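You operate a simulated robot arm through the tools that you are given. There is no shell and no other tool.

You run a simulated robot arm. Do the job below in one go: nothing can be reset, and whatever is moved stays where it is left.

Task
Open all three terminal levers, then pull both fuses.
Fine: stand the 20 A fuse on the lamp table and the other on the wiring cart. Set down upright: what you pick out.

The check looks at the end state, three seconds after you hand in, the way a careful person would. Anything else that was tipped, shoved, dropped, spilled or broken makes it a failure.

Robot
A 7-joint arm with a three-finger gripper, fixed in place. Base frame: the origin is at the foot of the arm, x ahead of it, y to its left, z up; the work surface is at about z = 800. Readings come in mm, degrees, newtons and seconds.
With the tool pointing down near the work surface it reaches from about 100 to 880 mm from the base axis. Its first joint turns from -166.0 to 166.0 degrees. Payload 2.94 kg.
The TCP is the grasp point between the finger pads, 30 mm short of the fingertips. In the tool frame z runs along the fingers and y along their closing line. The gripper opens to 132 mm. The gripper's body begins 107 mm behind the TCP.
Orientation is that of the tool frame in the base frame, as a unit quaternion [x, y, z, w]. With the fingers straight down and closing along the base's y, the tool's x points along the base's -x, its y along +y and its z along -z.

Tools
- The arm moves only by the tool arm_command. Its argument "commands" is a list of rows, each a list of 3 entries, a list of its own where there are three numbers: the shift along the tool's x, y, z in m, then the turn, a rotation vector about the tool's x, y, z in degrees, then the finger opening in m, from 0 to 0.132. In form: [[[dx, dy, dz], [wx, wy, wz], fingers], ...]. A call has 1 to 20 rows; each row shifts and turns the commanded pose from where the row before left it, along the tool's axes as they then stand. Rows are played at 5 a second. More than 50 mm and 8.6 degrees between two rows, or a gripper value outside its range, and nothing of the call is played. Where a pose cannot be reached the arm comes as near as it can. A force on the tool above 40 N (or 10 N above the force at the start of the call, whichever is more), or a blocked arm, ends the call early, and 0.2 s more pass. Each finger halts on what it meets, pressing with about 35 N; the grip force reading is that of the motor and also rises with nothing between the fingers. The clock runs only during rows and for 0.2 s after the last one: add rows that do not move to give the fingers time. It gives the time, the measured TCP pose, the force on the tool (base axes), the opening and the grip force at its end, in the units of the frame above (readings bear some noise), with the torque about the TCP (base axes, N m) and any sound that the robot's microphone picked up.
- Cameras (640 x 400 px; columns grow to the right, rows downward): "scene" is fixed at [51.2, 647.8, 1547]; the picture's right is [-0.46, -0.89, 0.00], its down [-0.76, 0.40, -0.51] and it looks along [0.46, -0.24, -0.86] (base axes); focal length 294 px, centre (320, 200). "wrist" rides on the gripper at [72, 3, -144] in the tool frame; the picture's right is [-0.04, 1.00, 0.00], its down [-0.88, -0.04, -0.48] and it looks along [-0.47, -0.02, 0.88] (tool axes); focal length 256 px, centre (320, 200). There is no depth. A picture from a camera that has moved, and an enlarged one, comes with that camera's place and axes in the base frame and with its lens. The place of the scene camera against the robot may be out by one fixed shift of up to 12 mm in any direction.
- get_image(camera): a new picture of that camera. The clock stands still meanwhile.
- raise_lower(by): slides the trunk up (or, below 0, down) by that many mm; the arm rides with it, the base frame stays. It gives what a move gives, with no picture.
- inspect(camera, box): a new picture of the part [left, top, right, bottom] of that camera's present view, enlarged. The clock stands still meanwhile.
- job_done(): hands the job in; it is judged then, once.

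Nothing tells you positions but the pictures and the camera data. Unless the task says otherwise, let go and move clear before handing in.

The tools are called after ">>>" as a command line: name --argument value ..., lists and objects as JSON in quotes. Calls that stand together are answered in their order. arm_command: Moves the arm, as the interface text tells. Its arguments: {"type":"object","properties":{"commands":{"type":"array"}},"required":["commands"]} The other tools are called the same way: raise_lower (by) slides the trunk up or down; get_image (camera) takes a picture; inspect (camera, box) takes an enlarged picture of a part of a camera's view; job_done () hands the job in.

At the start:

```text
clock: 0.0
tcp_pos: [513.8, 271.8, 1069.4]
tool_rot: [-0.001, 1.0, 0.0, 0.0]
ft_force: [-0.9, -0.1, -0.4]
wrist_torque: [-0.02, 0.0, -0.01]
opening: 131.8
grip_force: 0.0
trunk travel left (down, up): [-300.0, 240.0]
```

scene: 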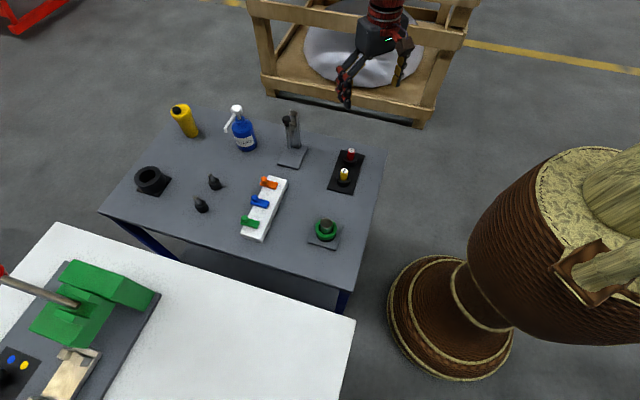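
wrist: 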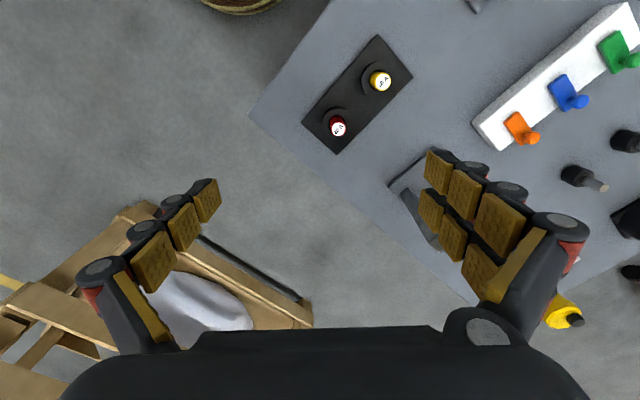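

I see a grey table with a white terminal block with three levers (orange, blue, green), a black fuse holder with a red and a yellow fuse, and other items. I'll take closer looks before moving anything.

>>> inspect --camera "scene" --box '[220, 130, 400, 260]'

>>> inspect --camera "wrist" --box '[280, 20, 440, 160]'

>>> inspect --camera "wrist" --box '[460, 0, 640, 160]'

>>> inspect --camera "scene" --box '[90, 80, 400, 330]'

>>> inspect --camera "scene" --box '[0, 220, 360, 400]'

```text
3.08 times, centred on (310, 195) of scene
camera zoom: at [51.2, 647.8, 1547.0], right [-0.46, -0.89, 0.0], down [-0.76, 0.4, -0.51], along [0.46, -0.24, -0.86], focal length 906 px, centre (351, 215)
```

zoom: 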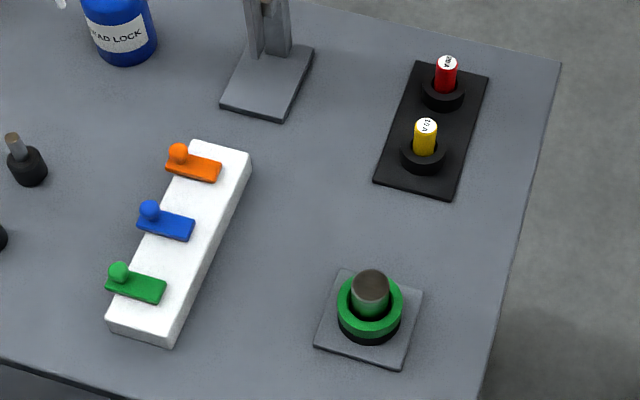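

```text
2.86 times, centred on (360, 90) of wrist
camera zoom: at [441.0, 275.3, 1212.6], right [0.04, 1.0, 0.0], down [0.88, -0.04, 0.48], along [0.47, -0.02, -0.88], focal length 731 px, centre (206, 514)
```

zoom: 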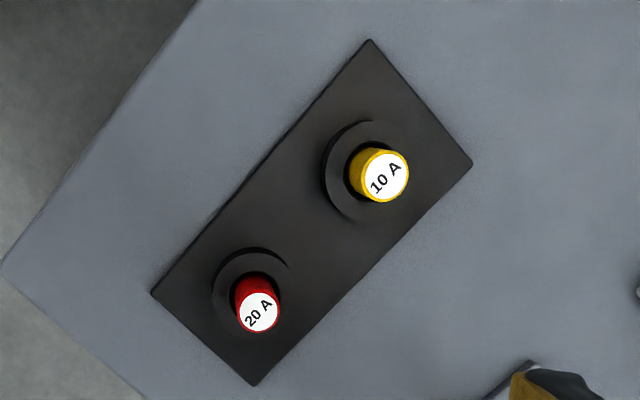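

```text
2.50 times, centred on (550, 80) of wrist
camera zoom: at [441.0, 275.3, 1212.6], right [0.04, 1.0, 0.0], down [0.88, -0.04, 0.48], along [0.47, -0.02, -0.88], focal length 640 px, centre (-255, 500)
```

zoom: 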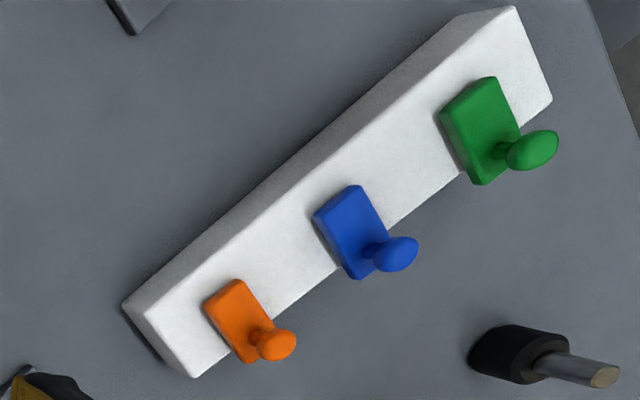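

```text
1.60 times, centred on (245, 205) of scene
camera zoom: at [51.2, 647.8, 1547.0], right [-0.46, -0.89, 0.0], down [-0.76, 0.4, -0.51], along [0.46, -0.24, -0.86], focal length 471 px, centre (440, 192)
```

zoom: 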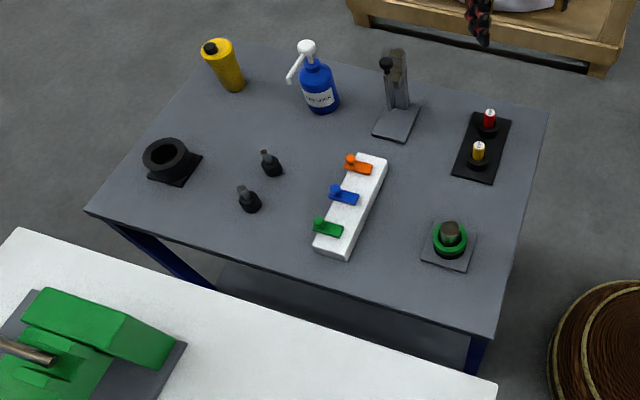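

```text
1.78 times, centred on (180, 310) of scene
camera zoom: at [51.2, 647.8, 1547.0], right [-0.46, -0.89, 0.0], down [-0.76, 0.4, -0.51], along [0.46, -0.24, -0.86], focal length 524 px, centre (569, 4)
```

zoom: 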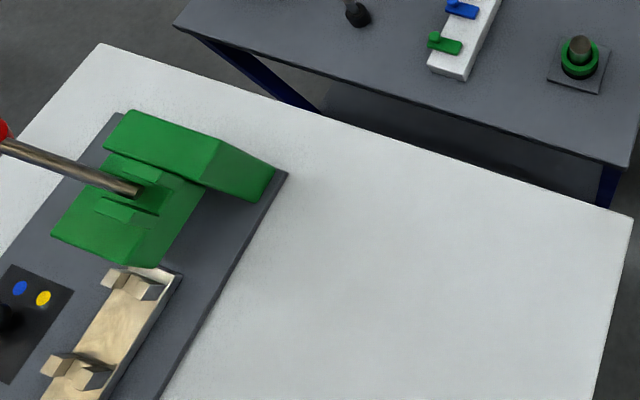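

The red fuse reads 20 A and the yellow one 10 A. I don't see yet which table is the "lamp table" and which is the "wiring cart", so I'll tilt the wrist camera to look around.

>>> arm_command --commands '[[[0, 0, 0], [0, -8, 0], 0.132], [[0, 0, 0], [0, -8, 0], 0.132], [[0, 0, 0], [0, -8, 0], 0.132], [[0, 0, 0], [0, -8, 0], 0.132], [[0, 0, 0], [0, 0, 0], 0.132]]'

>>> get_image --camera "wrist"

>>> get_image --camera "scene"

```text
clock: 1.2
tcp_pos: [513.3, 272.2, 1068.0]
tool_rot: [0.0, 0.961, 0.0, 0.276]
ft_force: [-0.1, -0.6, -0.7]
wrist_torque: [-0.02, -0.01, 0.02]
opening: 132.0
grip_force: 0.0
trunk travel left (down, up): [-300.0, 240.0]
```

```text
taken
camera wrist: at [375.9, 275.7, 1152.4], right [0.04, 1.0, 0.02], down [0.49, -0.04, 0.87], along [0.87, -0.02, -0.49], focal length 256 px, centre (320, 200)
```

wrist: 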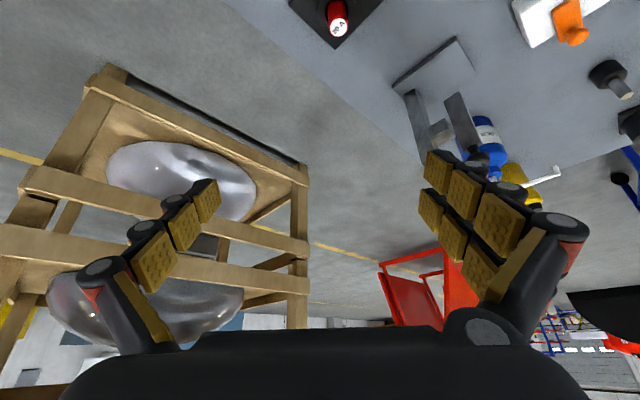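

```text
taken
```

scene: 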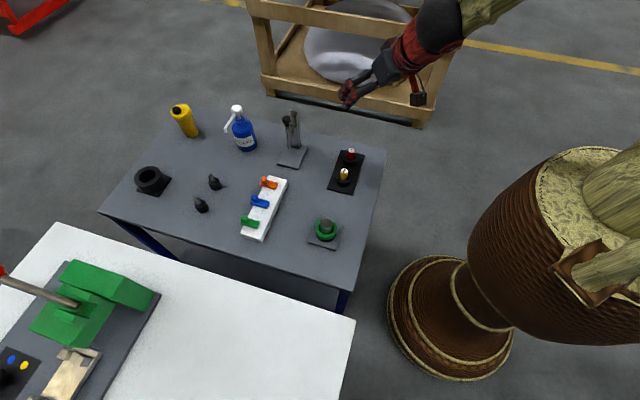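

>>> arm_command --commands '[[[0, 0, 0], [-4.24, 0, -6.78], 0.132], [[0, 0, 0], [-4.24, 0, -6.78], 0.132], [[0, 0, 0], [-4.24, 0, -6.78], 0.132], [[0, 0, 0], [-4.24, 0, -6.78], 0.132], [[0, 0, 0], [-4.24, 0, -6.78], 0.132], [[0, 0, 0], [-4.24, 0, -6.78], 0.132], [[0, 0, 0], [-4.24, 0, -6.78], 0.132], [[0, 0, 0], [-4.24, 0, -6.78], 0.132], [[0, 0, 0], [0, 0, 0], 0.132]]'

>>> get_image --camera "wrist"

```text
clock: 3.2
tcp_pos: [513.3, 272.4, 1069.9]
tool_rot: [-0.51, 0.815, 0.147, 0.233]
ft_force: [-0.1, 0.0, -0.2]
wrist_torque: [-0.01, 0.0, 0.0]
opening: 132.1
grip_force: 0.0
trunk travel left (down, up): [-300.0, 240.0]
```

```text
taken
camera wrist: at [450.4, 150.0, 1152.5], right [-0.88, 0.47, 0.02], down [0.25, 0.43, 0.87], along [0.4, 0.77, -0.49], focal length 256 px, centre (320, 200)
```

wrist: 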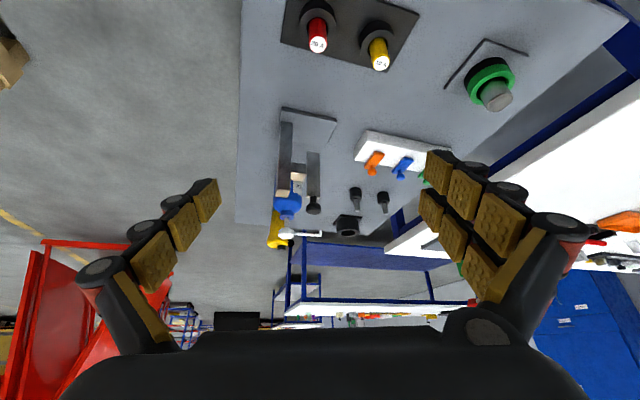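

>>> arm_command --commands '[[[0, 0, 0], [-4.24, 0, -6.78], 0.132], [[0, 0, 0], [-4.24, 0, -6.78], 0.132], [[0, 0, 0], [-4.24, 0, -6.78], 0.132], [[0, 0, 0], [-4.24, 0, -6.78], 0.132], [[0, 0, 0], [-4.24, 0, -6.78], 0.132], [[0, 0, 0], [-4.24, 0, -6.78], 0.132], [[0, 0, 0], [0, 0, 0], 0.132]]'

>>> get_image --camera "wrist"

```text
clock: 4.8
tcp_pos: [512.9, 271.6, 1069.7]
tool_rot: [0.797, -0.538, -0.228, -0.154]
ft_force: [0.8, 0.5, -0.5]
wrist_torque: [0.0, 0.01, -0.03]
opening: 131.8
grip_force: 0.1
trunk travel left (down, up): [-300.0, 240.0]
```

```text
taken
camera wrist: at [561.8, 143.5, 1152.5], right [-0.94, -0.34, 0.02], down [-0.15, 0.47, 0.87], along [-0.31, 0.81, -0.49], focal length 256 px, centre (320, 200)
```

wrist: 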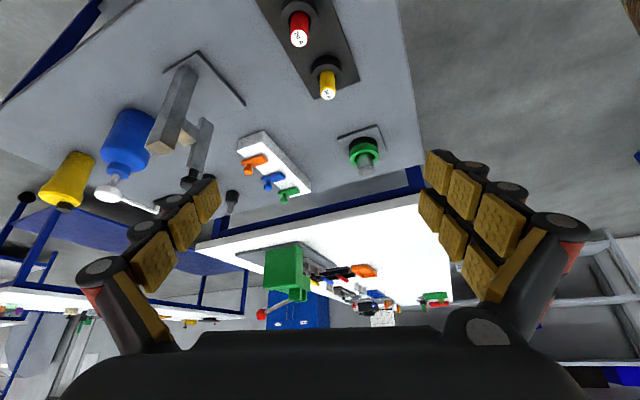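

>>> arm_command --commands '[[[0, 0, 0], [4.24, 0, 6.78], 0.132], [[0, 0, 0], [4.24, 0, 6.78], 0.132], [[0, 0, 0], [4.24, 0, 6.78], 0.132], [[0, 0, 0], [4.24, 0, 6.78], 0.132], [[0, 0, 0], [4.24, 0, 6.78], 0.132], [[0, 0, 0], [4.24, 0, 6.78], 0.132], [[0, 0, 0], [4.24, 0, 6.78], 0.132], [[0, 0, 0], [4.24, 0, 6.78], 0.132], [[0, 0, 0], [4.24, 0, 6.78], 0.132], [[0, 0, 0], [4.24, 0, 6.78], 0.132], [[0, 0, 0], [4.24, 0, 6.78], 0.132], [[0, 0, 0], [4.24, 0, 6.78], 0.132], [[0, 0, 0], [4.24, 0, 6.78], 0.132], [[0, 0, 0], [4.24, 0, 6.78], 0.132], [[0, 0, 0], [4.24, 0, 6.78], 0.132], [[0, 0, 0], [4.24, 0, 6.78], 0.132], [[0, 0, 0], [4.24, 0, 6.78], 0.132], [[0, 0, 0], [4.24, 0, 6.78], 0.132], [[0, 0, 0], [4.24, 0, 6.78], 0.132], [[0, 0, 0], [0, 0, 0], 0.132]]'

>>> get_image --camera "wrist"

```text
clock: 9.0
tcp_pos: [513.1, 271.2, 1070.4]
tool_rot: [0.329, 0.903, -0.094, 0.259]
ft_force: [0.0, 0.5, -0.2]
wrist_torque: [-0.02, -0.02, 0.01]
opening: 132.1
grip_force: 0.1
trunk travel left (down, up): [-300.0, 240.0]
```

```text
taken
camera wrist: at [410.0, 363.1, 1152.8], right [0.67, 0.74, 0.02], down [0.35, -0.35, 0.87], along [0.65, -0.58, -0.49], focal length 256 px, centre (320, 200)
```

wrist: 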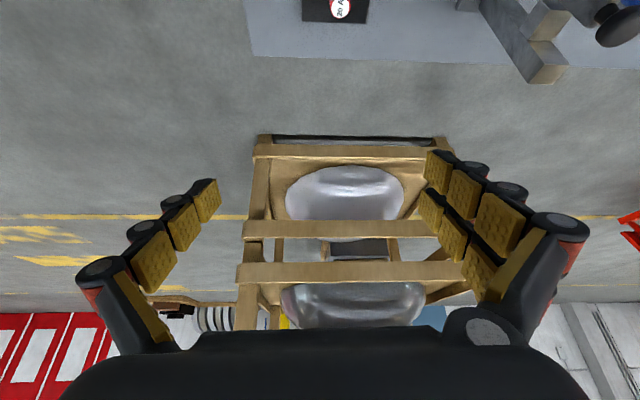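

>>> arm_command --commands '[[[0, 0, 0], [4.24, 0, 6.78], 0.132], [[0, 0, 0], [4.24, 0, 6.78], 0.132], [[0, 0, 0], [4.24, 0, 6.78], 0.132], [[0, 0, 0], [4.24, 0, 6.78], 0.132], [[0, 0, 0], [4.24, 0, 6.78], 0.132], [[0, 0, 0], [4.24, 0, 6.78], 0.132], [[0, 0, 0], [4.24, 0, 6.78], 0.132], [[0, 0, 0], [4.24, 0, 6.78], 0.132], [[0, 0, 0], [0, 0, 0], 0.132]]'

>>> get_image --camera "wrist"

>>> get_image --camera "scene"

```text
clock: 11.0
tcp_pos: [512.7, 270.9, 1069.4]
tool_rot: [0.757, 0.592, -0.217, 0.171]
ft_force: [0.5, 0.0, 0.8]
wrist_torque: [0.05, 0.03, 0.03]
opening: 132.0
grip_force: 0.0
trunk travel left (down, up): [-300.0, 240.0]
```

```text
taken
camera wrist: at [549.7, 404.9, 1152.5], right [0.96, -0.28, 0.02], down [-0.16, -0.47, 0.87], along [-0.23, -0.84, -0.49], focal length 256 px, centre (320, 200)
```

wrist: 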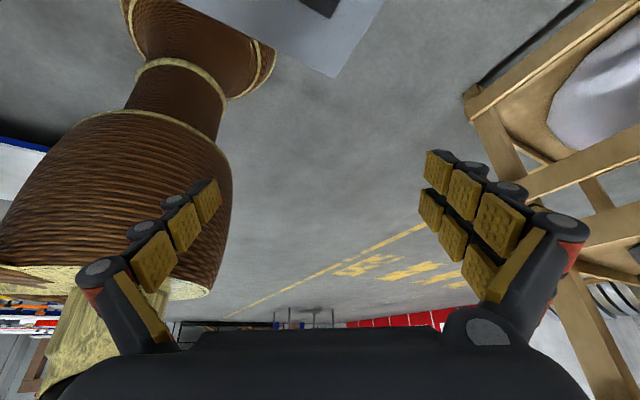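

```text
taken
```

scene: 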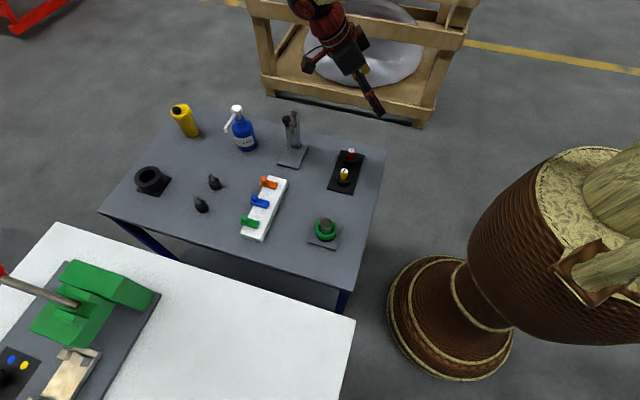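

>>> arm_command --commands '[[[0, 0, 0], [-4.24, 0, -6.78], 0.132], [[0, 0, 0], [-4.24, 0, -6.78], 0.132], [[0, 0, 0], [-4.24, 0, -6.78], 0.132], [[0, 0, 0], [-4.24, 0, -6.78], 0.132], [[0, 0, 0], [-4.24, 0, -6.78], 0.132], [[0, 0, 0], [-4.24, 0, -6.78], 0.132], [[0, 0, 0], [-4.24, 0, -6.78], 0.132], [[0, 0, 0], [-4.24, 0, -6.78], 0.132], [[0, 0, 0], [-4.24, 0, -6.78], 0.132], [[0, 0, 0], [-4.24, 0, -6.78], 0.132], [[0, 0, 0], [-4.24, 0, -6.78], 0.132], [[0, 0, 0], [-4.24, 0, -6.78], 0.132], [[0, 0, 0], [-4.24, 0, -6.78], 0.132], [[0, 0, 0], [0, 0, 0], 0.132]]'

>>> raise_lower --by 150

```text
clock: 14.0
tcp_pos: [512.8, 271.9, 1069.4]
tool_rot: [-0.001, 0.961, 0.0, 0.276]
ft_force: [0.0, 0.3, 0.2]
wrist_torque: [0.04, -0.02, 0.02]
opening: 132.0
grip_force: 0.1
trunk travel left (down, up): [-300.0, 240.0]
```

```text
clock: 15.8
tcp_pos: [513.5, 271.7, 1219.8]
tool_rot: [0.0, 0.962, 0.0, 0.275]
ft_force: [0.0, 0.1, 0.5]
wrist_torque: [0.02, 0.02, 0.01]
opening: 132.0
grip_force: 0.0
trunk travel left (down, up): [-450.0, 90.0]
```

>>> arm_command --commands '[[[0.0208, 0.042, -0.013], [-2.54, 0, -4.07], 0.132], [[0.0208, 0.042, -0.013], [-2.54, 0, -4.07], 0.132], [[0.0208, 0.042, -0.013], [-2.54, 0, -4.07], 0.132], [[0.0208, 0.042, -0.013], [-2.54, 0, -4.07], 0.132], [[0.0208, 0.042, -0.013], [-2.54, 0, -4.07], 0.132], [[0.0208, 0.042, -0.013], [-2.54, 0, -4.07], 0.132], [[0.0208, 0.042, -0.013], [-2.54, 0, -4.07], 0.132], [[0.0208, 0.042, -0.013], [-2.54, 0, -4.07], 0.132], [[0.0208, 0.042, -0.013], [-2.54, 0, -4.07], 0.132], [[0.0208, 0.042, -0.013], [-2.54, 0, -4.07], 0.132], [[0, 0, 0], [0, 0, 0], 0.132]]'

>>> get_image --camera "wrist"

>>> get_image --camera "scene"

```text
clock: 18.4
tcp_pos: [175.6, 556.2, 1220.3]
tool_rot: [-0.363, 0.89, 0.107, 0.256]
ft_force: [0.5, -0.5, -1.0]
wrist_torque: [0.04, 0.03, 0.02]
opening: 132.0
grip_force: 0.1
trunk travel left (down, up): [-450.0, 90.0]
stopped in row 11: the arm was blocked; the commanded pose is now the measured one
```

```text
taken
camera wrist: at [75.0, 461.3, 1304.2], right [-0.67, 0.74, 0.03], down [0.38, 0.31, 0.87], along [0.64, 0.6, -0.49], focal length 256 px, centre (320, 200)
```

wrist: 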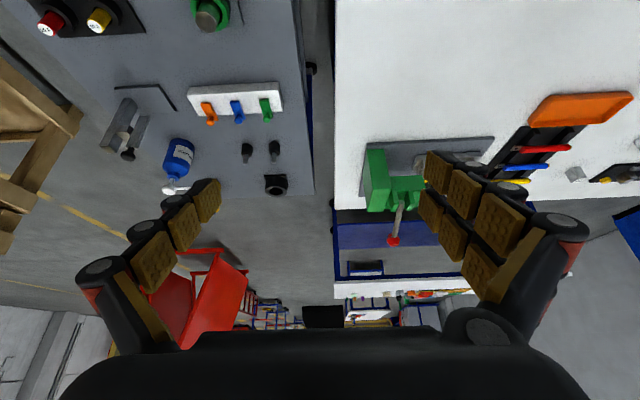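

```text
taken
```

scene: 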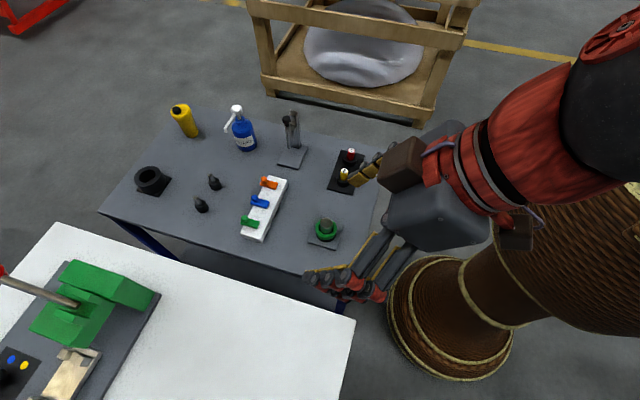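

>>> inspect --camera "wrist" --box '[320, 60, 640, 260]'

>>> inspect --camera "wrist" --box '[160, 0, 320, 100]'

>>> inspect --camera "wrist" --box '[230, 240, 500, 340]'

>>> inspect --camera "wrist" --box '[80, 70, 320, 220]'

```text
2.00 times, centred on (480, 160) of wrist
camera zoom: at [75.0, 461.3, 1304.2], right [-0.67, 0.74, 0.03], down [0.38, 0.31, 0.87], along [0.64, 0.6, -0.49], focal length 512 px, centre (0, 280)
```

zoom: 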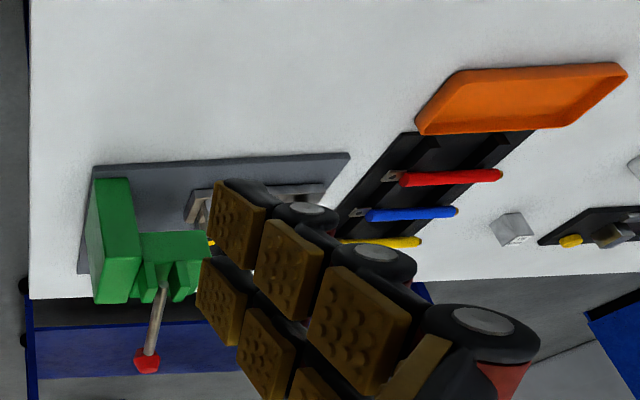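

```text
4.00 times, centred on (240, 50) of wrist
camera zoom: at [75.0, 461.3, 1304.2], right [-0.67, 0.74, 0.03], down [0.38, 0.31, 0.87], along [0.64, 0.6, -0.49], focal length 1024 px, centre (640, 800)
```

zoom: 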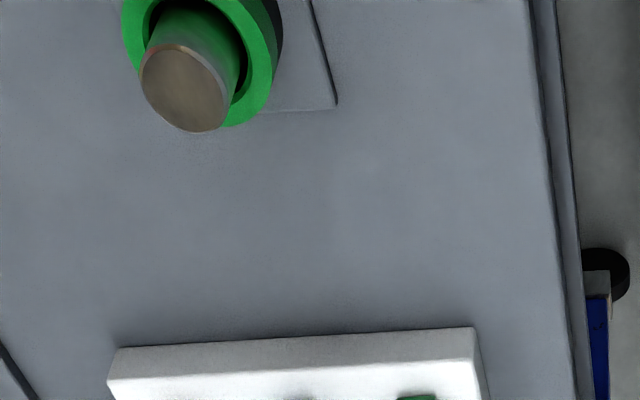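

```text
2.37 times, centred on (365, 290) of wrist
camera zoom: at [75.0, 461.3, 1304.2], right [-0.67, 0.74, 0.03], down [0.38, 0.31, 0.87], along [0.64, 0.6, -0.49], focal length 607 px, centre (213, -13)
```

zoom: 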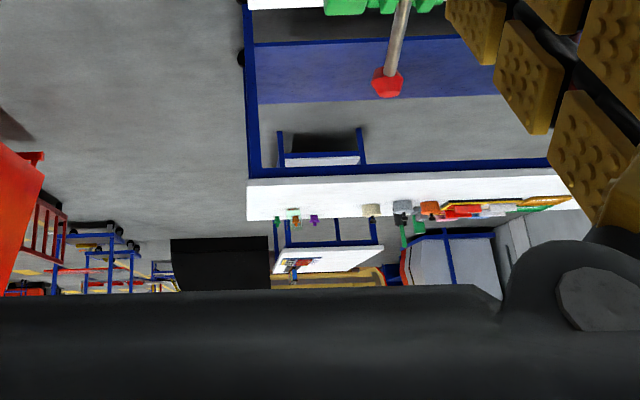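

```text
2.67 times, centred on (200, 145) of wrist
camera zoom: at [75.0, 461.3, 1304.2], right [-0.67, 0.74, 0.03], down [0.38, 0.31, 0.87], along [0.64, 0.6, -0.49], focal length 683 px, centre (640, 347)
```

zoom: 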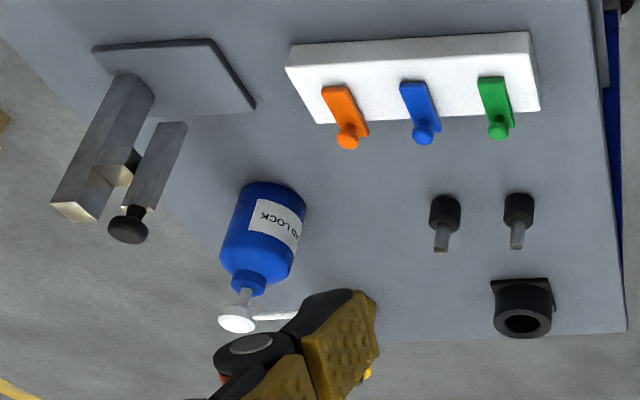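

The grey table has the terminals and fuses, and a white table stands to the left. An earlier frame hinted at another surface behind the robot, so I'll turn the camera that way.

>>> arm_command --commands '[[[0, 0, 0], [-4.24, 0, -6.78], 0.132], [[0, 0, 0], [-4.24, 0, -6.78], 0.132], [[0, 0, 0], [-4.24, 0, -6.78], 0.132], [[0, 0, 0], [-4.24, 0, -6.78], 0.132], [[0, 0, 0], [-4.24, 0, -6.78], 0.132], [[0, 0, 0], [-4.24, 0, -6.78], 0.132], [[0, 0, 0], [-4.24, 0, -6.78], 0.132], [[0, 0, 0], [-4.24, 0, -6.78], 0.132], [[0, 0, 0], [0, 0, 0], 0.132]]'

>>> get_image --camera "wrist"

```text
clock: 20.4
tcp_pos: [177.4, 563.5, 1234.2]
tool_rot: [0.755, -0.593, -0.215, -0.181]
ft_force: [0.5, 0.2, 0.1]
wrist_torque: [-0.01, 0.01, 0.03]
opening: 131.8
grip_force: 0.0
out of reach, approached as far as the arm can: row 4, 5
trunk travel left (down, up): [-450.0, 90.0]
```

```text
taken
camera wrist: at [205.8, 428.0, 1315.8], right [-0.98, -0.2, 0.0], down [-0.09, 0.47, 0.88], along [-0.17, 0.86, -0.48], focal length 256 px, centre (320, 200)
```

wrist: 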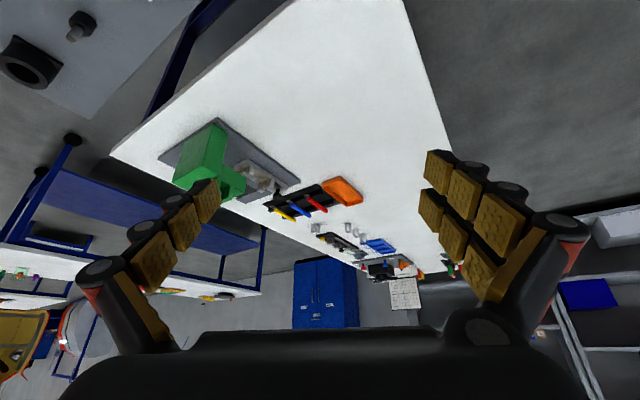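

>>> inspect --camera "wrist" --box '[240, 160, 480, 310]'

>>> arm_command --commands '[[[0, 0, 0], [-4.24, 0, -6.78], 0.132], [[0, 0, 0], [-4.24, 0, -6.78], 0.132], [[0, 0, 0], [-4.24, 0, -6.78], 0.132], [[0, 0, 0], [-4.24, 0, -6.78], 0.132], [[0, 0, 0], [-4.24, 0, -6.78], 0.132], [[0, 0, 0], [-4.24, 0, -6.78], 0.132], [[0, 0, 0], [-4.24, 0, -6.78], 0.132], [[0, 0, 0], [-4.24, 0, -6.78], 0.132], [[0, 0, 0], [0, 0, 0], 0.132]]'

>>> get_image --camera "wrist"

```text
2.67 times, centred on (360, 235) of wrist
camera zoom: at [205.8, 428.0, 1315.8], right [-0.98, -0.2, 0.0], down [-0.09, 0.47, 0.88], along [-0.17, 0.86, -0.48], focal length 683 px, centre (213, 107)
```

zoom: 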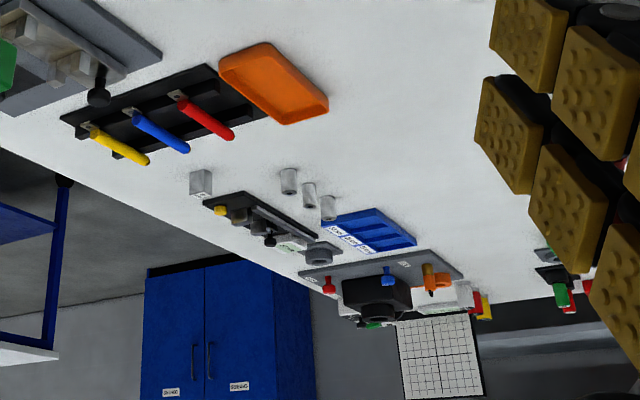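

```text
clock: 22.4
tcp_pos: [178.8, 563.8, 1233.1]
tool_rot: [0.957, -0.103, -0.267, -0.039]
ft_force: [0.3, 0.1, -0.5]
wrist_torque: [-0.01, 0.04, 0.01]
opening: 132.2
grip_force: 0.0
trunk travel left (down, up): [-450.0, 90.0]
```

```text
taken
camera wrist: at [310.6, 529.2, 1318.8], right [-0.25, -0.97, 0.0], down [-0.49, 0.13, 0.86], along [-0.84, 0.22, -0.5], focal length 256 px, centre (320, 200)
```

wrist: 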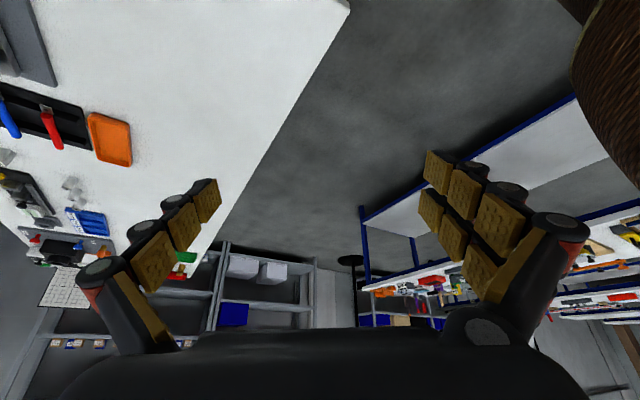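

>>> inspect --camera "wrist" --box '[0, 60, 220, 320]'

>>> inspect --camera "wrist" --box '[320, 80, 640, 330]'

>>> get_image --camera "scene"

```text
1.54 times, centred on (110, 190) of wrist
camera zoom: at [310.6, 529.2, 1318.8], right [-0.25, -0.97, 0.0], down [-0.49, 0.13, 0.86], along [-0.84, 0.22, -0.5], focal length 394 px, centre (643, 215)
```

zoom: 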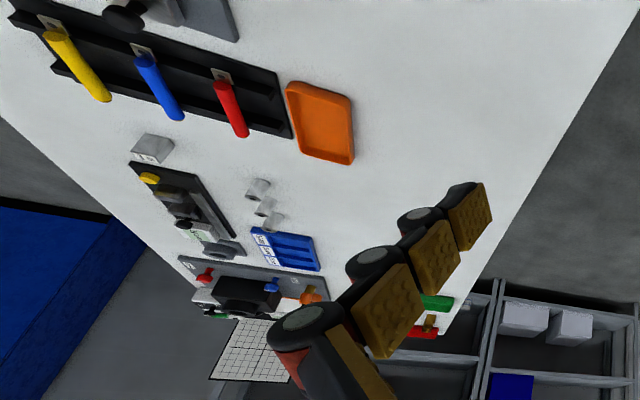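

```text
1.60 times, centred on (480, 205) of wrist
camera zoom: at [310.6, 529.2, 1318.8], right [-0.25, -0.97, 0.0], down [-0.49, 0.13, 0.86], along [-0.84, 0.22, -0.5], focal length 410 px, centre (64, 192)
```

zoom: 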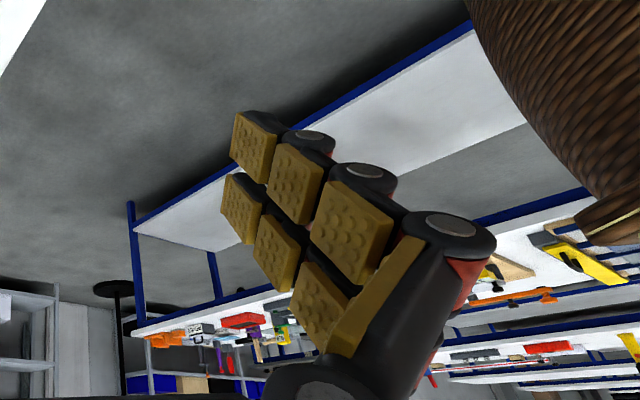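

```text
taken
```

scene: 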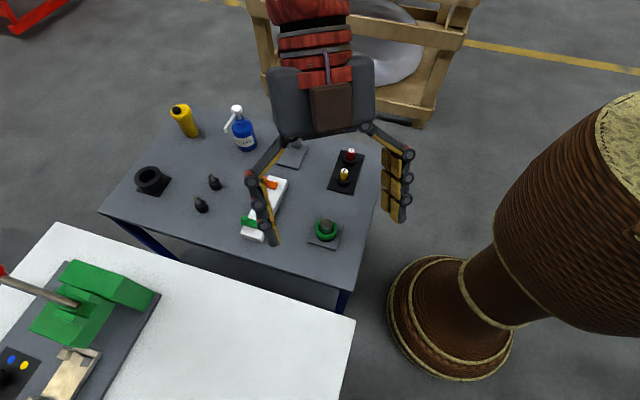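

>>> inspect --camera "scene" --box '[90, 200, 360, 330]'

>>> inspect --camera "scene" --box '[0, 330, 120, 400]'

>>> inspect --camera "scene" --box '[100, 90, 320, 220]'

>>> inspect --camera "wrist" --box '[0, 150, 120, 300]'

```text
2.37 times, centred on (225, 265) of scene
camera zoom: at [51.2, 647.8, 1547.0], right [-0.46, -0.89, 0.0], down [-0.76, 0.4, -0.51], along [0.46, -0.24, -0.86], focal length 698 px, centre (545, 46)
```

zoom: 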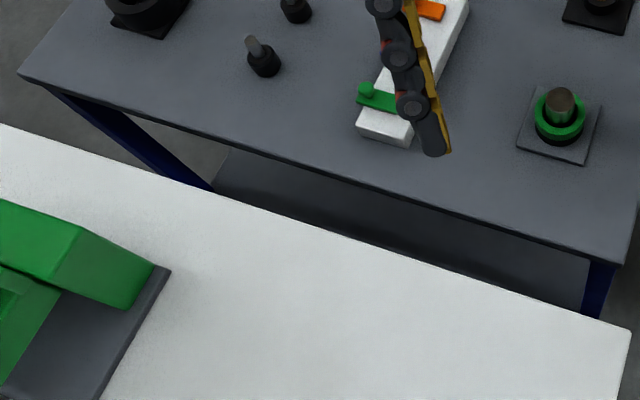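

```text
5.33 times, centred on (60, 365) of scene
camera zoom: at [51.2, 647.8, 1547.0], right [-0.46, -0.89, 0.0], down [-0.76, 0.4, -0.51], along [0.46, -0.24, -0.86], focal length 1571 px, centre (1707, -680)
```

zoom: 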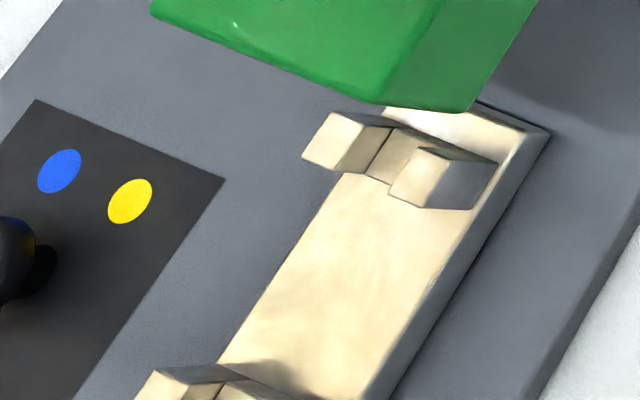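

```text
2.91 times, centred on (210, 155) of scene
camera zoom: at [51.2, 647.8, 1547.0], right [-0.46, -0.89, 0.0], down [-0.76, 0.4, -0.51], along [0.46, -0.24, -0.86], focal length 857 px, centre (640, 331)
```

zoom: 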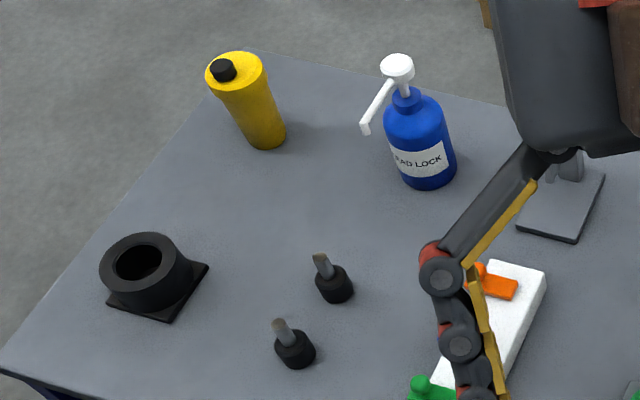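

```text
2.67 times, centred on (60, 225) of wrist
camera zoom: at [310.6, 529.2, 1318.8], right [-0.25, -0.97, 0.0], down [-0.49, 0.13, 0.86], along [-0.84, 0.22, -0.5], focal length 683 px, centre (1013, 133)
```

zoom: 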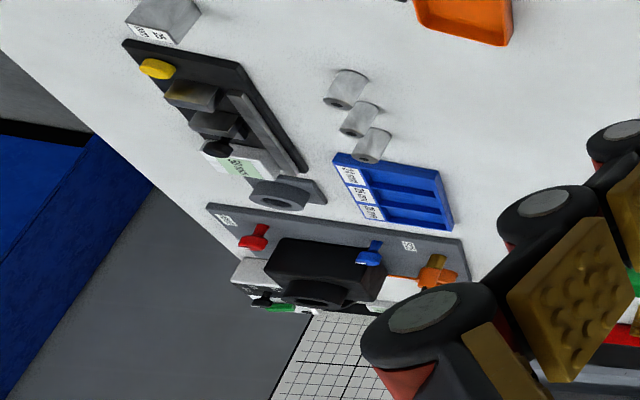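

No lamp or wiring label has shown up so far. I'll swing back and look on the robot's right and rear-right side, which the pedestal has been hiding.

>>> arm_command --commands '[[[0, 0, 0], [4.37, 0, 7.0], 0.132], [[0, 0, 0], [4.37, 0, 7.0], 0.132], [[0, 0, 0], [4.37, 0, 7.0], 0.132], [[0, 0, 0], [4.37, 0, 7.0], 0.132], [[0, 0, 0], [4.37, 0, 7.0], 0.132], [[0, 0, 0], [4.37, 0, 7.0], 0.132], [[0, 0, 0], [4.37, 0, 7.0], 0.132], [[0, 0, 0], [4.37, 0, 7.0], 0.132], [[0, 0, 0], [4.37, 0, 7.0], 0.132], [[0, 0, 0], [4.37, 0, 7.0], 0.132], [[0, 0, 0], [4.37, 0, 7.0], 0.132], [[0, 0, 0], [4.37, 0, 7.0], 0.132], [[0, 0, 0], [4.37, 0, 7.0], 0.132], [[0, 0, 0], [0, 0, 0], 0.132]]'

```text
clock: 25.4
tcp_pos: [178.6, 564.6, 1233.3]
tool_rot: [-0.479, 0.83, 0.142, 0.248]
ft_force: [-0.6, -0.3, -0.1]
wrist_torque: [0.01, 0.0, -0.02]
opening: 132.0
grip_force: 0.1
trunk travel left (down, up): [-450.0, 90.0]
```

>>> arm_command --commands '[[[-0.0071, -0.0478, 0.0048], [2.58, 0, 3.93], 0.132], [[-0.0071, -0.0478, 0.0048], [2.58, 0, 3.93], 0.132], [[-0.0071, -0.0478, 0.0048], [2.58, 0, 3.93], 0.132], [[-0.0071, -0.0478, 0.0048], [2.58, 0, 3.93], 0.132], [[-0.0071, -0.0478, 0.0048], [2.58, 0, 3.93], 0.132], [[-0.0071, -0.0478, 0.0048], [2.58, 0, 3.93], 0.132], [[-0.0071, -0.0478, 0.0048], [2.58, 0, 3.93], 0.132], [[-0.0071, -0.0478, 0.0048], [2.58, 0, 3.93], 0.132], [[-0.0071, -0.0478, 0.0048], [2.58, 0, 3.93], 0.132], [[-0.0071, -0.0478, 0.0048], [2.58, 0, 3.93], 0.132], [[-0.0071, -0.0478, 0.0048], [2.58, 0, 3.93], 0.132], [[-0.0071, -0.0478, 0.0048], [2.58, 0, 3.93], 0.132], [[-0.0071, -0.0478, 0.0048], [2.58, 0, 3.93], 0.132], [[-0.0071, -0.0478, 0.0048], [2.58, 0, 3.93], 0.132], [[-0.0071, -0.0478, 0.0048], [2.58, 0, 3.93], 0.132], [[-0.0071, -0.0478, 0.0048], [2.58, 0, 3.93], 0.132], [[-0.0071, -0.0478, 0.0048], [2.58, 0, 3.93], 0.132], [[-0.0071, -0.0478, 0.0048], [2.58, 0, 3.93], 0.132], [[-0.0071, -0.0478, 0.0048], [2.58, 0, 3.93], 0.132], [[0, 0, 0], [0, 0, 0], 0.132]]'

>>> get_image --camera "wrist"

```text
clock: 29.6
tcp_pos: [567.9, -170.6, 1234.9]
tool_rot: [0.242, 0.926, -0.074, 0.279]
ft_force: [-0.8, -0.3, 0.2]
wrist_torque: [-0.03, 0.02, -0.01]
opening: 132.3
grip_force: 0.0
trunk travel left (down, up): [-450.0, 90.0]
```

```text
taken
camera wrist: at [448.1, -100.0, 1315.7], right [0.52, 0.85, 0.02], down [0.39, -0.26, 0.88], along [0.76, -0.45, -0.47], focal length 256 px, centre (320, 200)
```

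wrist: 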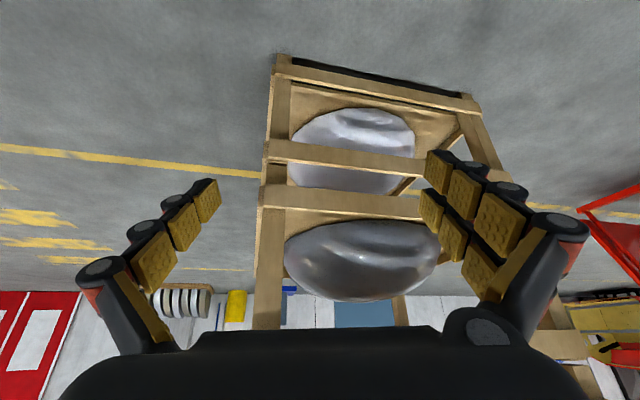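

>>> arm_command --commands '[[[-0.0071, -0.0478, 0.0048], [2.58, 0, 3.93], 0.132], [[-0.0071, -0.0478, 0.0048], [2.58, 0, 3.93], 0.132], [[-0.0071, -0.0478, 0.0048], [2.58, 0, 3.93], 0.132], [[-0.0071, -0.0478, 0.0048], [2.58, 0, 3.93], 0.132], [[-0.0071, -0.0478, 0.0048], [2.58, 0, 3.93], 0.132], [[-0.0071, -0.0478, 0.0048], [2.58, 0, 3.93], 0.132], [[-0.0071, -0.0478, 0.0048], [2.58, 0, 3.93], 0.132], [[-0.0071, -0.0478, 0.0048], [2.58, 0, 3.93], 0.132], [[-0.0071, -0.0478, 0.0048], [2.58, 0, 3.93], 0.132], [[-0.0071, -0.0478, 0.0048], [2.58, 0, 3.93], 0.132], [[-0.0071, -0.0478, 0.0048], [2.58, 0, 3.93], 0.132], [[0, 0, 0], [4.24, 0, 6.78], 0.132], [[0, 0, 0], [4.24, 0, 6.78], 0.132], [[0, 0, 0], [4.24, 0, 6.78], 0.132], [[0, 0, 0], [0, 0, 0], 0.132]]'

>>> get_image --camera "wrist"

```text
clock: 32.8
tcp_pos: [217.1, -552.1, 1233.5]
tool_rot: [0.761, 0.581, -0.224, 0.18]
ft_force: [0.3, 0.4, 0.1]
wrist_torque: [-0.02, -0.01, 0.03]
opening: 132.1
grip_force: 0.1
trunk travel left (down, up): [-450.0, 90.0]
```

```text
taken
camera wrist: at [255.1, -417.9, 1314.9], right [0.95, -0.3, 0.04], down [-0.17, -0.44, 0.88], along [-0.24, -0.85, -0.47], focal length 256 px, centre (320, 200)
```

wrist: 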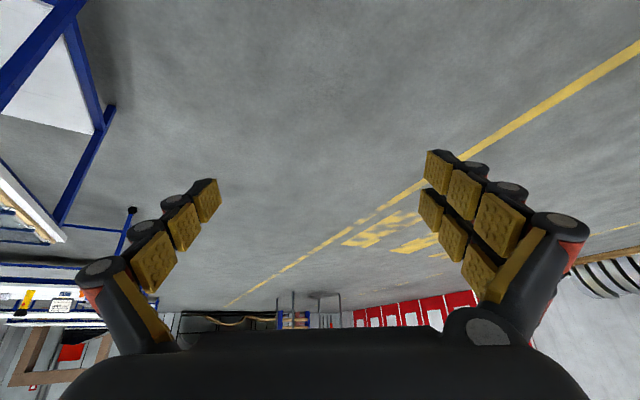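

>>> arm_command --commands '[[[0, 0, 0], [4.24, 0, 6.78], 0.132], [[0, 0, 0], [4.24, 0, 6.78], 0.132], [[0, 0, 0], [4.24, 0, 6.78], 0.132], [[0, 0, 0], [4.24, 0, 6.78], 0.132], [[0, 0, 0], [4.24, 0, 6.78], 0.132], [[0, 0, 0], [4.24, 0, 6.78], 0.132], [[0, 0, 0], [4.24, 0, 6.78], 0.132], [[0, 0, 0], [0, 0, 0], 0.132]]'

>>> get_image --camera "wrist"

```text
clock: 34.5
tcp_pos: [216.6, -550.3, 1234.4]
tool_rot: [0.949, 0.154, -0.27, 0.058]
ft_force: [0.5, -0.4, 0.3]
wrist_torque: [-0.03, -0.04, -0.01]
opening: 132.2
grip_force: 0.1
trunk travel left (down, up): [-450.0, 90.0]
```

```text
taken
camera wrist: at [347.5, -507.9, 1318.4], right [0.29, -0.96, 0.05], down [-0.49, -0.1, 0.87], along [-0.83, -0.27, -0.49], focal length 256 px, centre (320, 200)
```

wrist: 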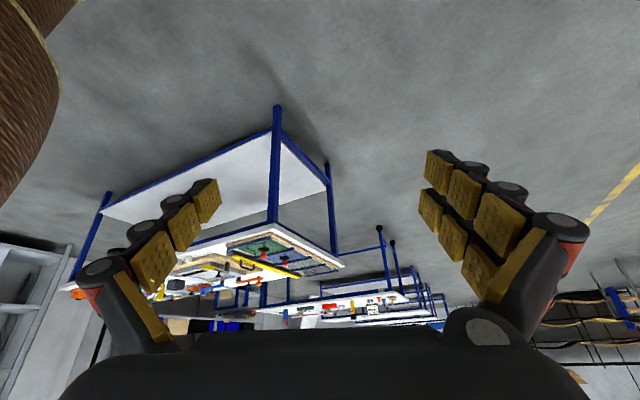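

>>> inspect --camera "wrist" --box '[60, 180, 460, 340]'

>>> inspect --camera "wrist" --box '[140, 220, 350, 310]'

```text
1.60 times, centred on (260, 260) of wrist
camera zoom: at [347.5, -507.9, 1318.4], right [0.29, -0.96, 0.05], down [-0.49, -0.1, 0.87], along [-0.83, -0.27, -0.49], focal length 410 px, centre (416, 104)
```

zoom: 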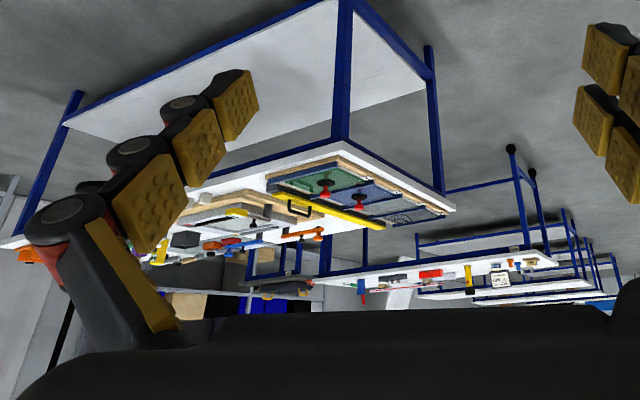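

```text
3.05 times, centred on (245, 265) of wrist
camera zoom: at [347.5, -507.9, 1318.4], right [0.29, -0.96, 0.05], down [-0.49, -0.1, 0.87], along [-0.83, -0.27, -0.49], focal length 780 px, centre (549, 2)
```

zoom: 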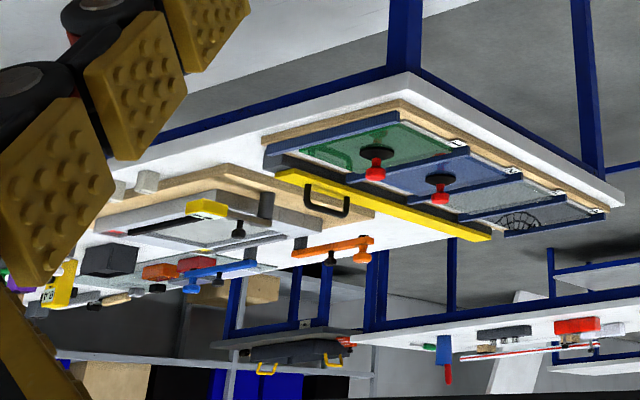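

Behind the robot is only a glazing bench that lies out of reach (over 1 m). I'll swing back to the front and look over the grey and white tables with the camera closer to level.

>>> arm_command --commands '[[[0, 0, 0], [-4.5, 0, -7.2], 0.132], [[0, 0, 0], [-4.5, 0, -7.2], 0.132], [[0, 0, 0], [-4.5, 0, -7.2], 0.132], [[0, 0, 0], [-4.5, 0, -7.2], 0.132], [[0, 0, 0], [-4.5, 0, -7.2], 0.132], [[0, 0, 0], [-4.5, 0, -7.2], 0.132], [[0, 0, 0], [-4.5, 0, -7.2], 0.132], [[0, 0, 0], [-4.5, 0, -7.2], 0.132], [[0, 0, 0], [-4.5, 0, -7.2], 0.132], [[0, 0, 0], [-4.5, 0, -7.2], 0.132], [[0, 0, 0], [-4.5, 0, -7.2], 0.132], [[0, 0, 0], [0, 0, 0], 0.132]]'

```text
clock: 37.1
tcp_pos: [216.1, -555.9, 1233.6]
tool_rot: [0.542, 0.79, -0.164, 0.234]
ft_force: [0.5, -0.4, -0.6]
wrist_torque: [0.01, -0.01, 0.02]
opening: 131.5
grip_force: 0.1
out of reach, approached as far as the arm can: row 11
trunk travel left (down, up): [-450.0, 90.0]
```

>>> arm_command --commands '[[[0.0017, 0.0487, -0.0014], [-2.58, 0, -3.93], 0.132], [[0.0017, 0.0487, -0.0014], [-2.58, 0, -3.93], 0.132], [[0.0017, 0.0487, -0.0014], [-2.58, 0, -3.93], 0.132], [[0.0017, 0.0487, -0.0014], [-2.58, 0, -3.93], 0.132], [[0.0017, 0.0487, -0.0014], [-2.58, 0, -3.93], 0.132], [[0.0017, 0.0487, -0.0014], [-2.58, 0, -3.93], 0.132], [[0.0017, 0.0487, -0.0014], [-2.58, 0, -3.93], 0.132], [[0.0017, 0.0487, -0.0014], [-2.58, 0, -3.93], 0.132], [[0.0017, 0.0487, -0.0014], [-2.58, 0, -3.93], 0.132], [[0.0017, 0.0487, -0.0014], [-2.58, 0, -3.93], 0.132], [[0.0017, 0.0487, -0.0014], [-2.58, 0, -3.93], 0.132], [[0.0017, 0.0487, -0.0014], [-2.58, 0, -3.93], 0.132], [[0.0017, 0.0487, -0.0014], [-2.58, 0, -3.93], 0.132], [[0.0017, 0.0487, -0.0014], [-2.58, 0, -3.93], 0.132], [[0.0017, 0.0487, -0.0014], [-2.58, 0, -3.93], 0.132], [[0.0017, 0.0487, -0.0014], [-2.58, 0, -3.93], 0.132], [[0.0017, 0.0487, -0.0014], [-2.58, 0, -3.93], 0.132], [[0.0017, 0.0487, -0.0014], [-2.58, 0, -3.93], 0.132], [[0, 0, 0], [0, 0, 0], 0.132], [[0, 0, 0], [0, 0, 0], 0.132]]'

>>> get_image --camera "wrist"

```text
clock: 41.4
tcp_pos: [556.5, 171.5, 1238.1]
tool_rot: [-0.142, 0.948, 0.04, 0.282]
ft_force: [-0.1, 0.4, -0.5]
wrist_torque: [-0.01, -0.02, -0.01]
opening: 132.0
grip_force: 0.1
trunk travel left (down, up): [-450.0, 90.0]
```

```text
taken
camera wrist: at [422.3, 134.0, 1319.5], right [-0.26, 0.97, 0.02], down [0.47, 0.11, 0.88], along [0.85, 0.24, -0.48], focal length 256 px, centre (320, 200)
```

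wrist: 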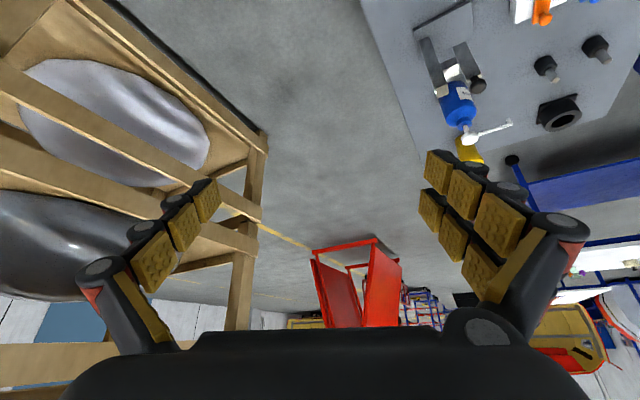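

>>> arm_command --commands '[[[0, 0, 0], [-4.5, 0, -7.0], 0.132], [[0, 0, 0], [-4.5, 0, -7.0], 0.132], [[0, 0, 0], [-4.5, 0, -7.0], 0.132], [[0, 0, 0], [-4.5, 0, -7.0], 0.132], [[0, 0, 0], [-4.5, 0, -7.0], 0.132], [[0, 0, 0], [0, -8, 0], 0.132], [[0, 0, 0], [0, -8, 0], 0.132], [[0, 0, 0], [0, -8, 0], 0.132], [[0, 0, 0], [0, 0, 0], 0.132]]'

>>> get_image --camera "wrist"

```text
clock: 43.4
tcp_pos: [556.0, 170.5, 1239.2]
tool_rot: [-0.432, 0.766, 0.23, 0.418]
ft_force: [-0.1, 0.1, -0.2]
wrist_torque: [-0.01, 0.0, -0.02]
opening: 132.0
grip_force: 0.0
trunk travel left (down, up): [-450.0, 90.0]
```

```text
taken
camera wrist: at [470.0, 36.2, 1256.0], right [-0.84, 0.54, 0.03], down [0.07, 0.05, 1.0], along [0.54, 0.84, -0.08], focal length 256 px, centre (320, 200)
```

wrist: 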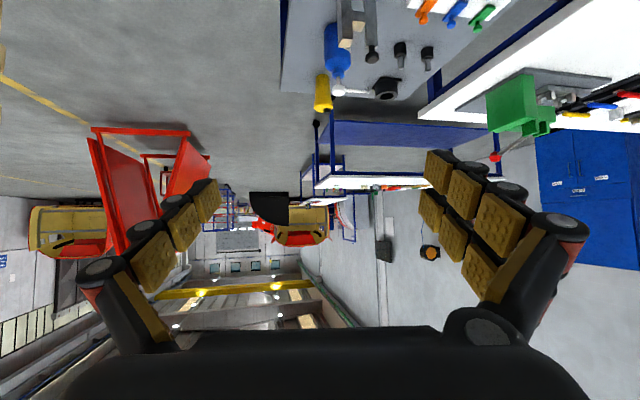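

>>> inspect --camera "wrist" --box '[520, 60, 640, 220]'

>>> inspect --camera "wrist" --box '[280, 0, 480, 120]'

>>> inspect --camera "wrist" --box '[270, 110, 470, 270]'

>>> inspect --camera "wrist" --box '[60, 110, 340, 330]'

```text
2.50 times, centred on (580, 140) of wrist
camera zoom: at [470.0, 36.2, 1256.0], right [-0.84, 0.54, 0.03], down [0.07, 0.05, 1.0], along [0.54, 0.84, -0.08], focal length 640 px, centre (-330, 350)
```

zoom: 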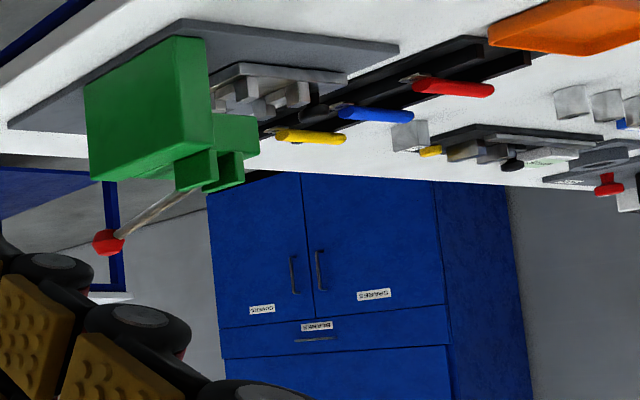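

```text
3.20 times, centred on (380, 60) of wrist
camera zoom: at [470.0, 36.2, 1256.0], right [-0.84, 0.54, 0.03], down [0.07, 0.05, 1.0], along [0.54, 0.84, -0.08], focal length 819 px, centre (128, 648)
```

zoom: 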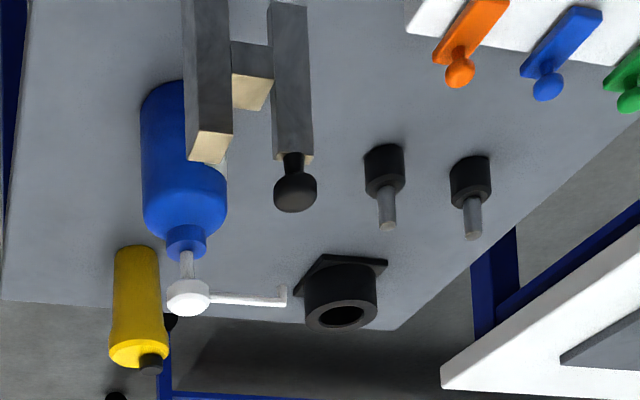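

```text
2.50 times, centred on (370, 190) of wrist
camera zoom: at [470.0, 36.2, 1256.0], right [-0.84, 0.54, 0.03], down [0.07, 0.05, 1.0], along [0.54, 0.84, -0.08], focal length 640 px, centre (195, 225)
```

zoom: 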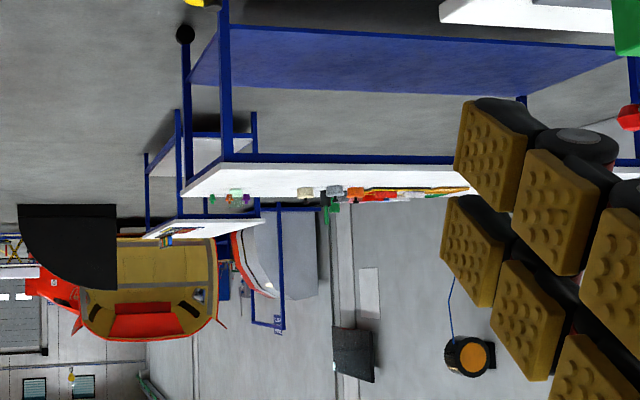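

```text
1.82 times, centred on (200, 220) of wrist
camera zoom: at [470.0, 36.2, 1256.0], right [-0.84, 0.54, 0.03], down [0.07, 0.05, 1.0], along [0.54, 0.84, -0.08], focal length 465 px, centre (538, 164)
```

zoom: 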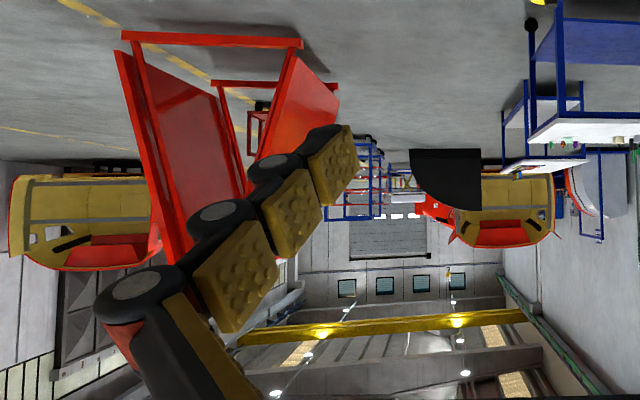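

>>> raise_lower --by 90

>>> arm_command --commands '[[[0, 0, 0], [0, 8, 0], 0.132], [[0, 0, 0], [0, 8, 0], 0.132], [[0, 0, 0], [0, 8, 0], 0.132], [[0, 0, 0], [0, 0, 0], 0.132]]'

```text
clock: 44.6
tcp_pos: [554.9, 171.1, 1327.1]
tool_rot: [-0.432, 0.766, 0.23, 0.417]
ft_force: [0.9, 0.0, 0.1]
wrist_torque: [0.0, -0.02, -0.01]
opening: 131.8
grip_force: 0.1
trunk travel left (down, up): [-540.0, 0.0]
```

```text
clock: 45.6
tcp_pos: [555.2, 170.7, 1328.6]
tool_rot: [-0.469, 0.836, 0.135, 0.249]
ft_force: [0.6, 0.5, 1.4]
wrist_torque: [0.04, 0.0, 0.02]
opening: 132.1
grip_force: 0.0
trunk travel left (down, up): [-540.0, 0.0]
```

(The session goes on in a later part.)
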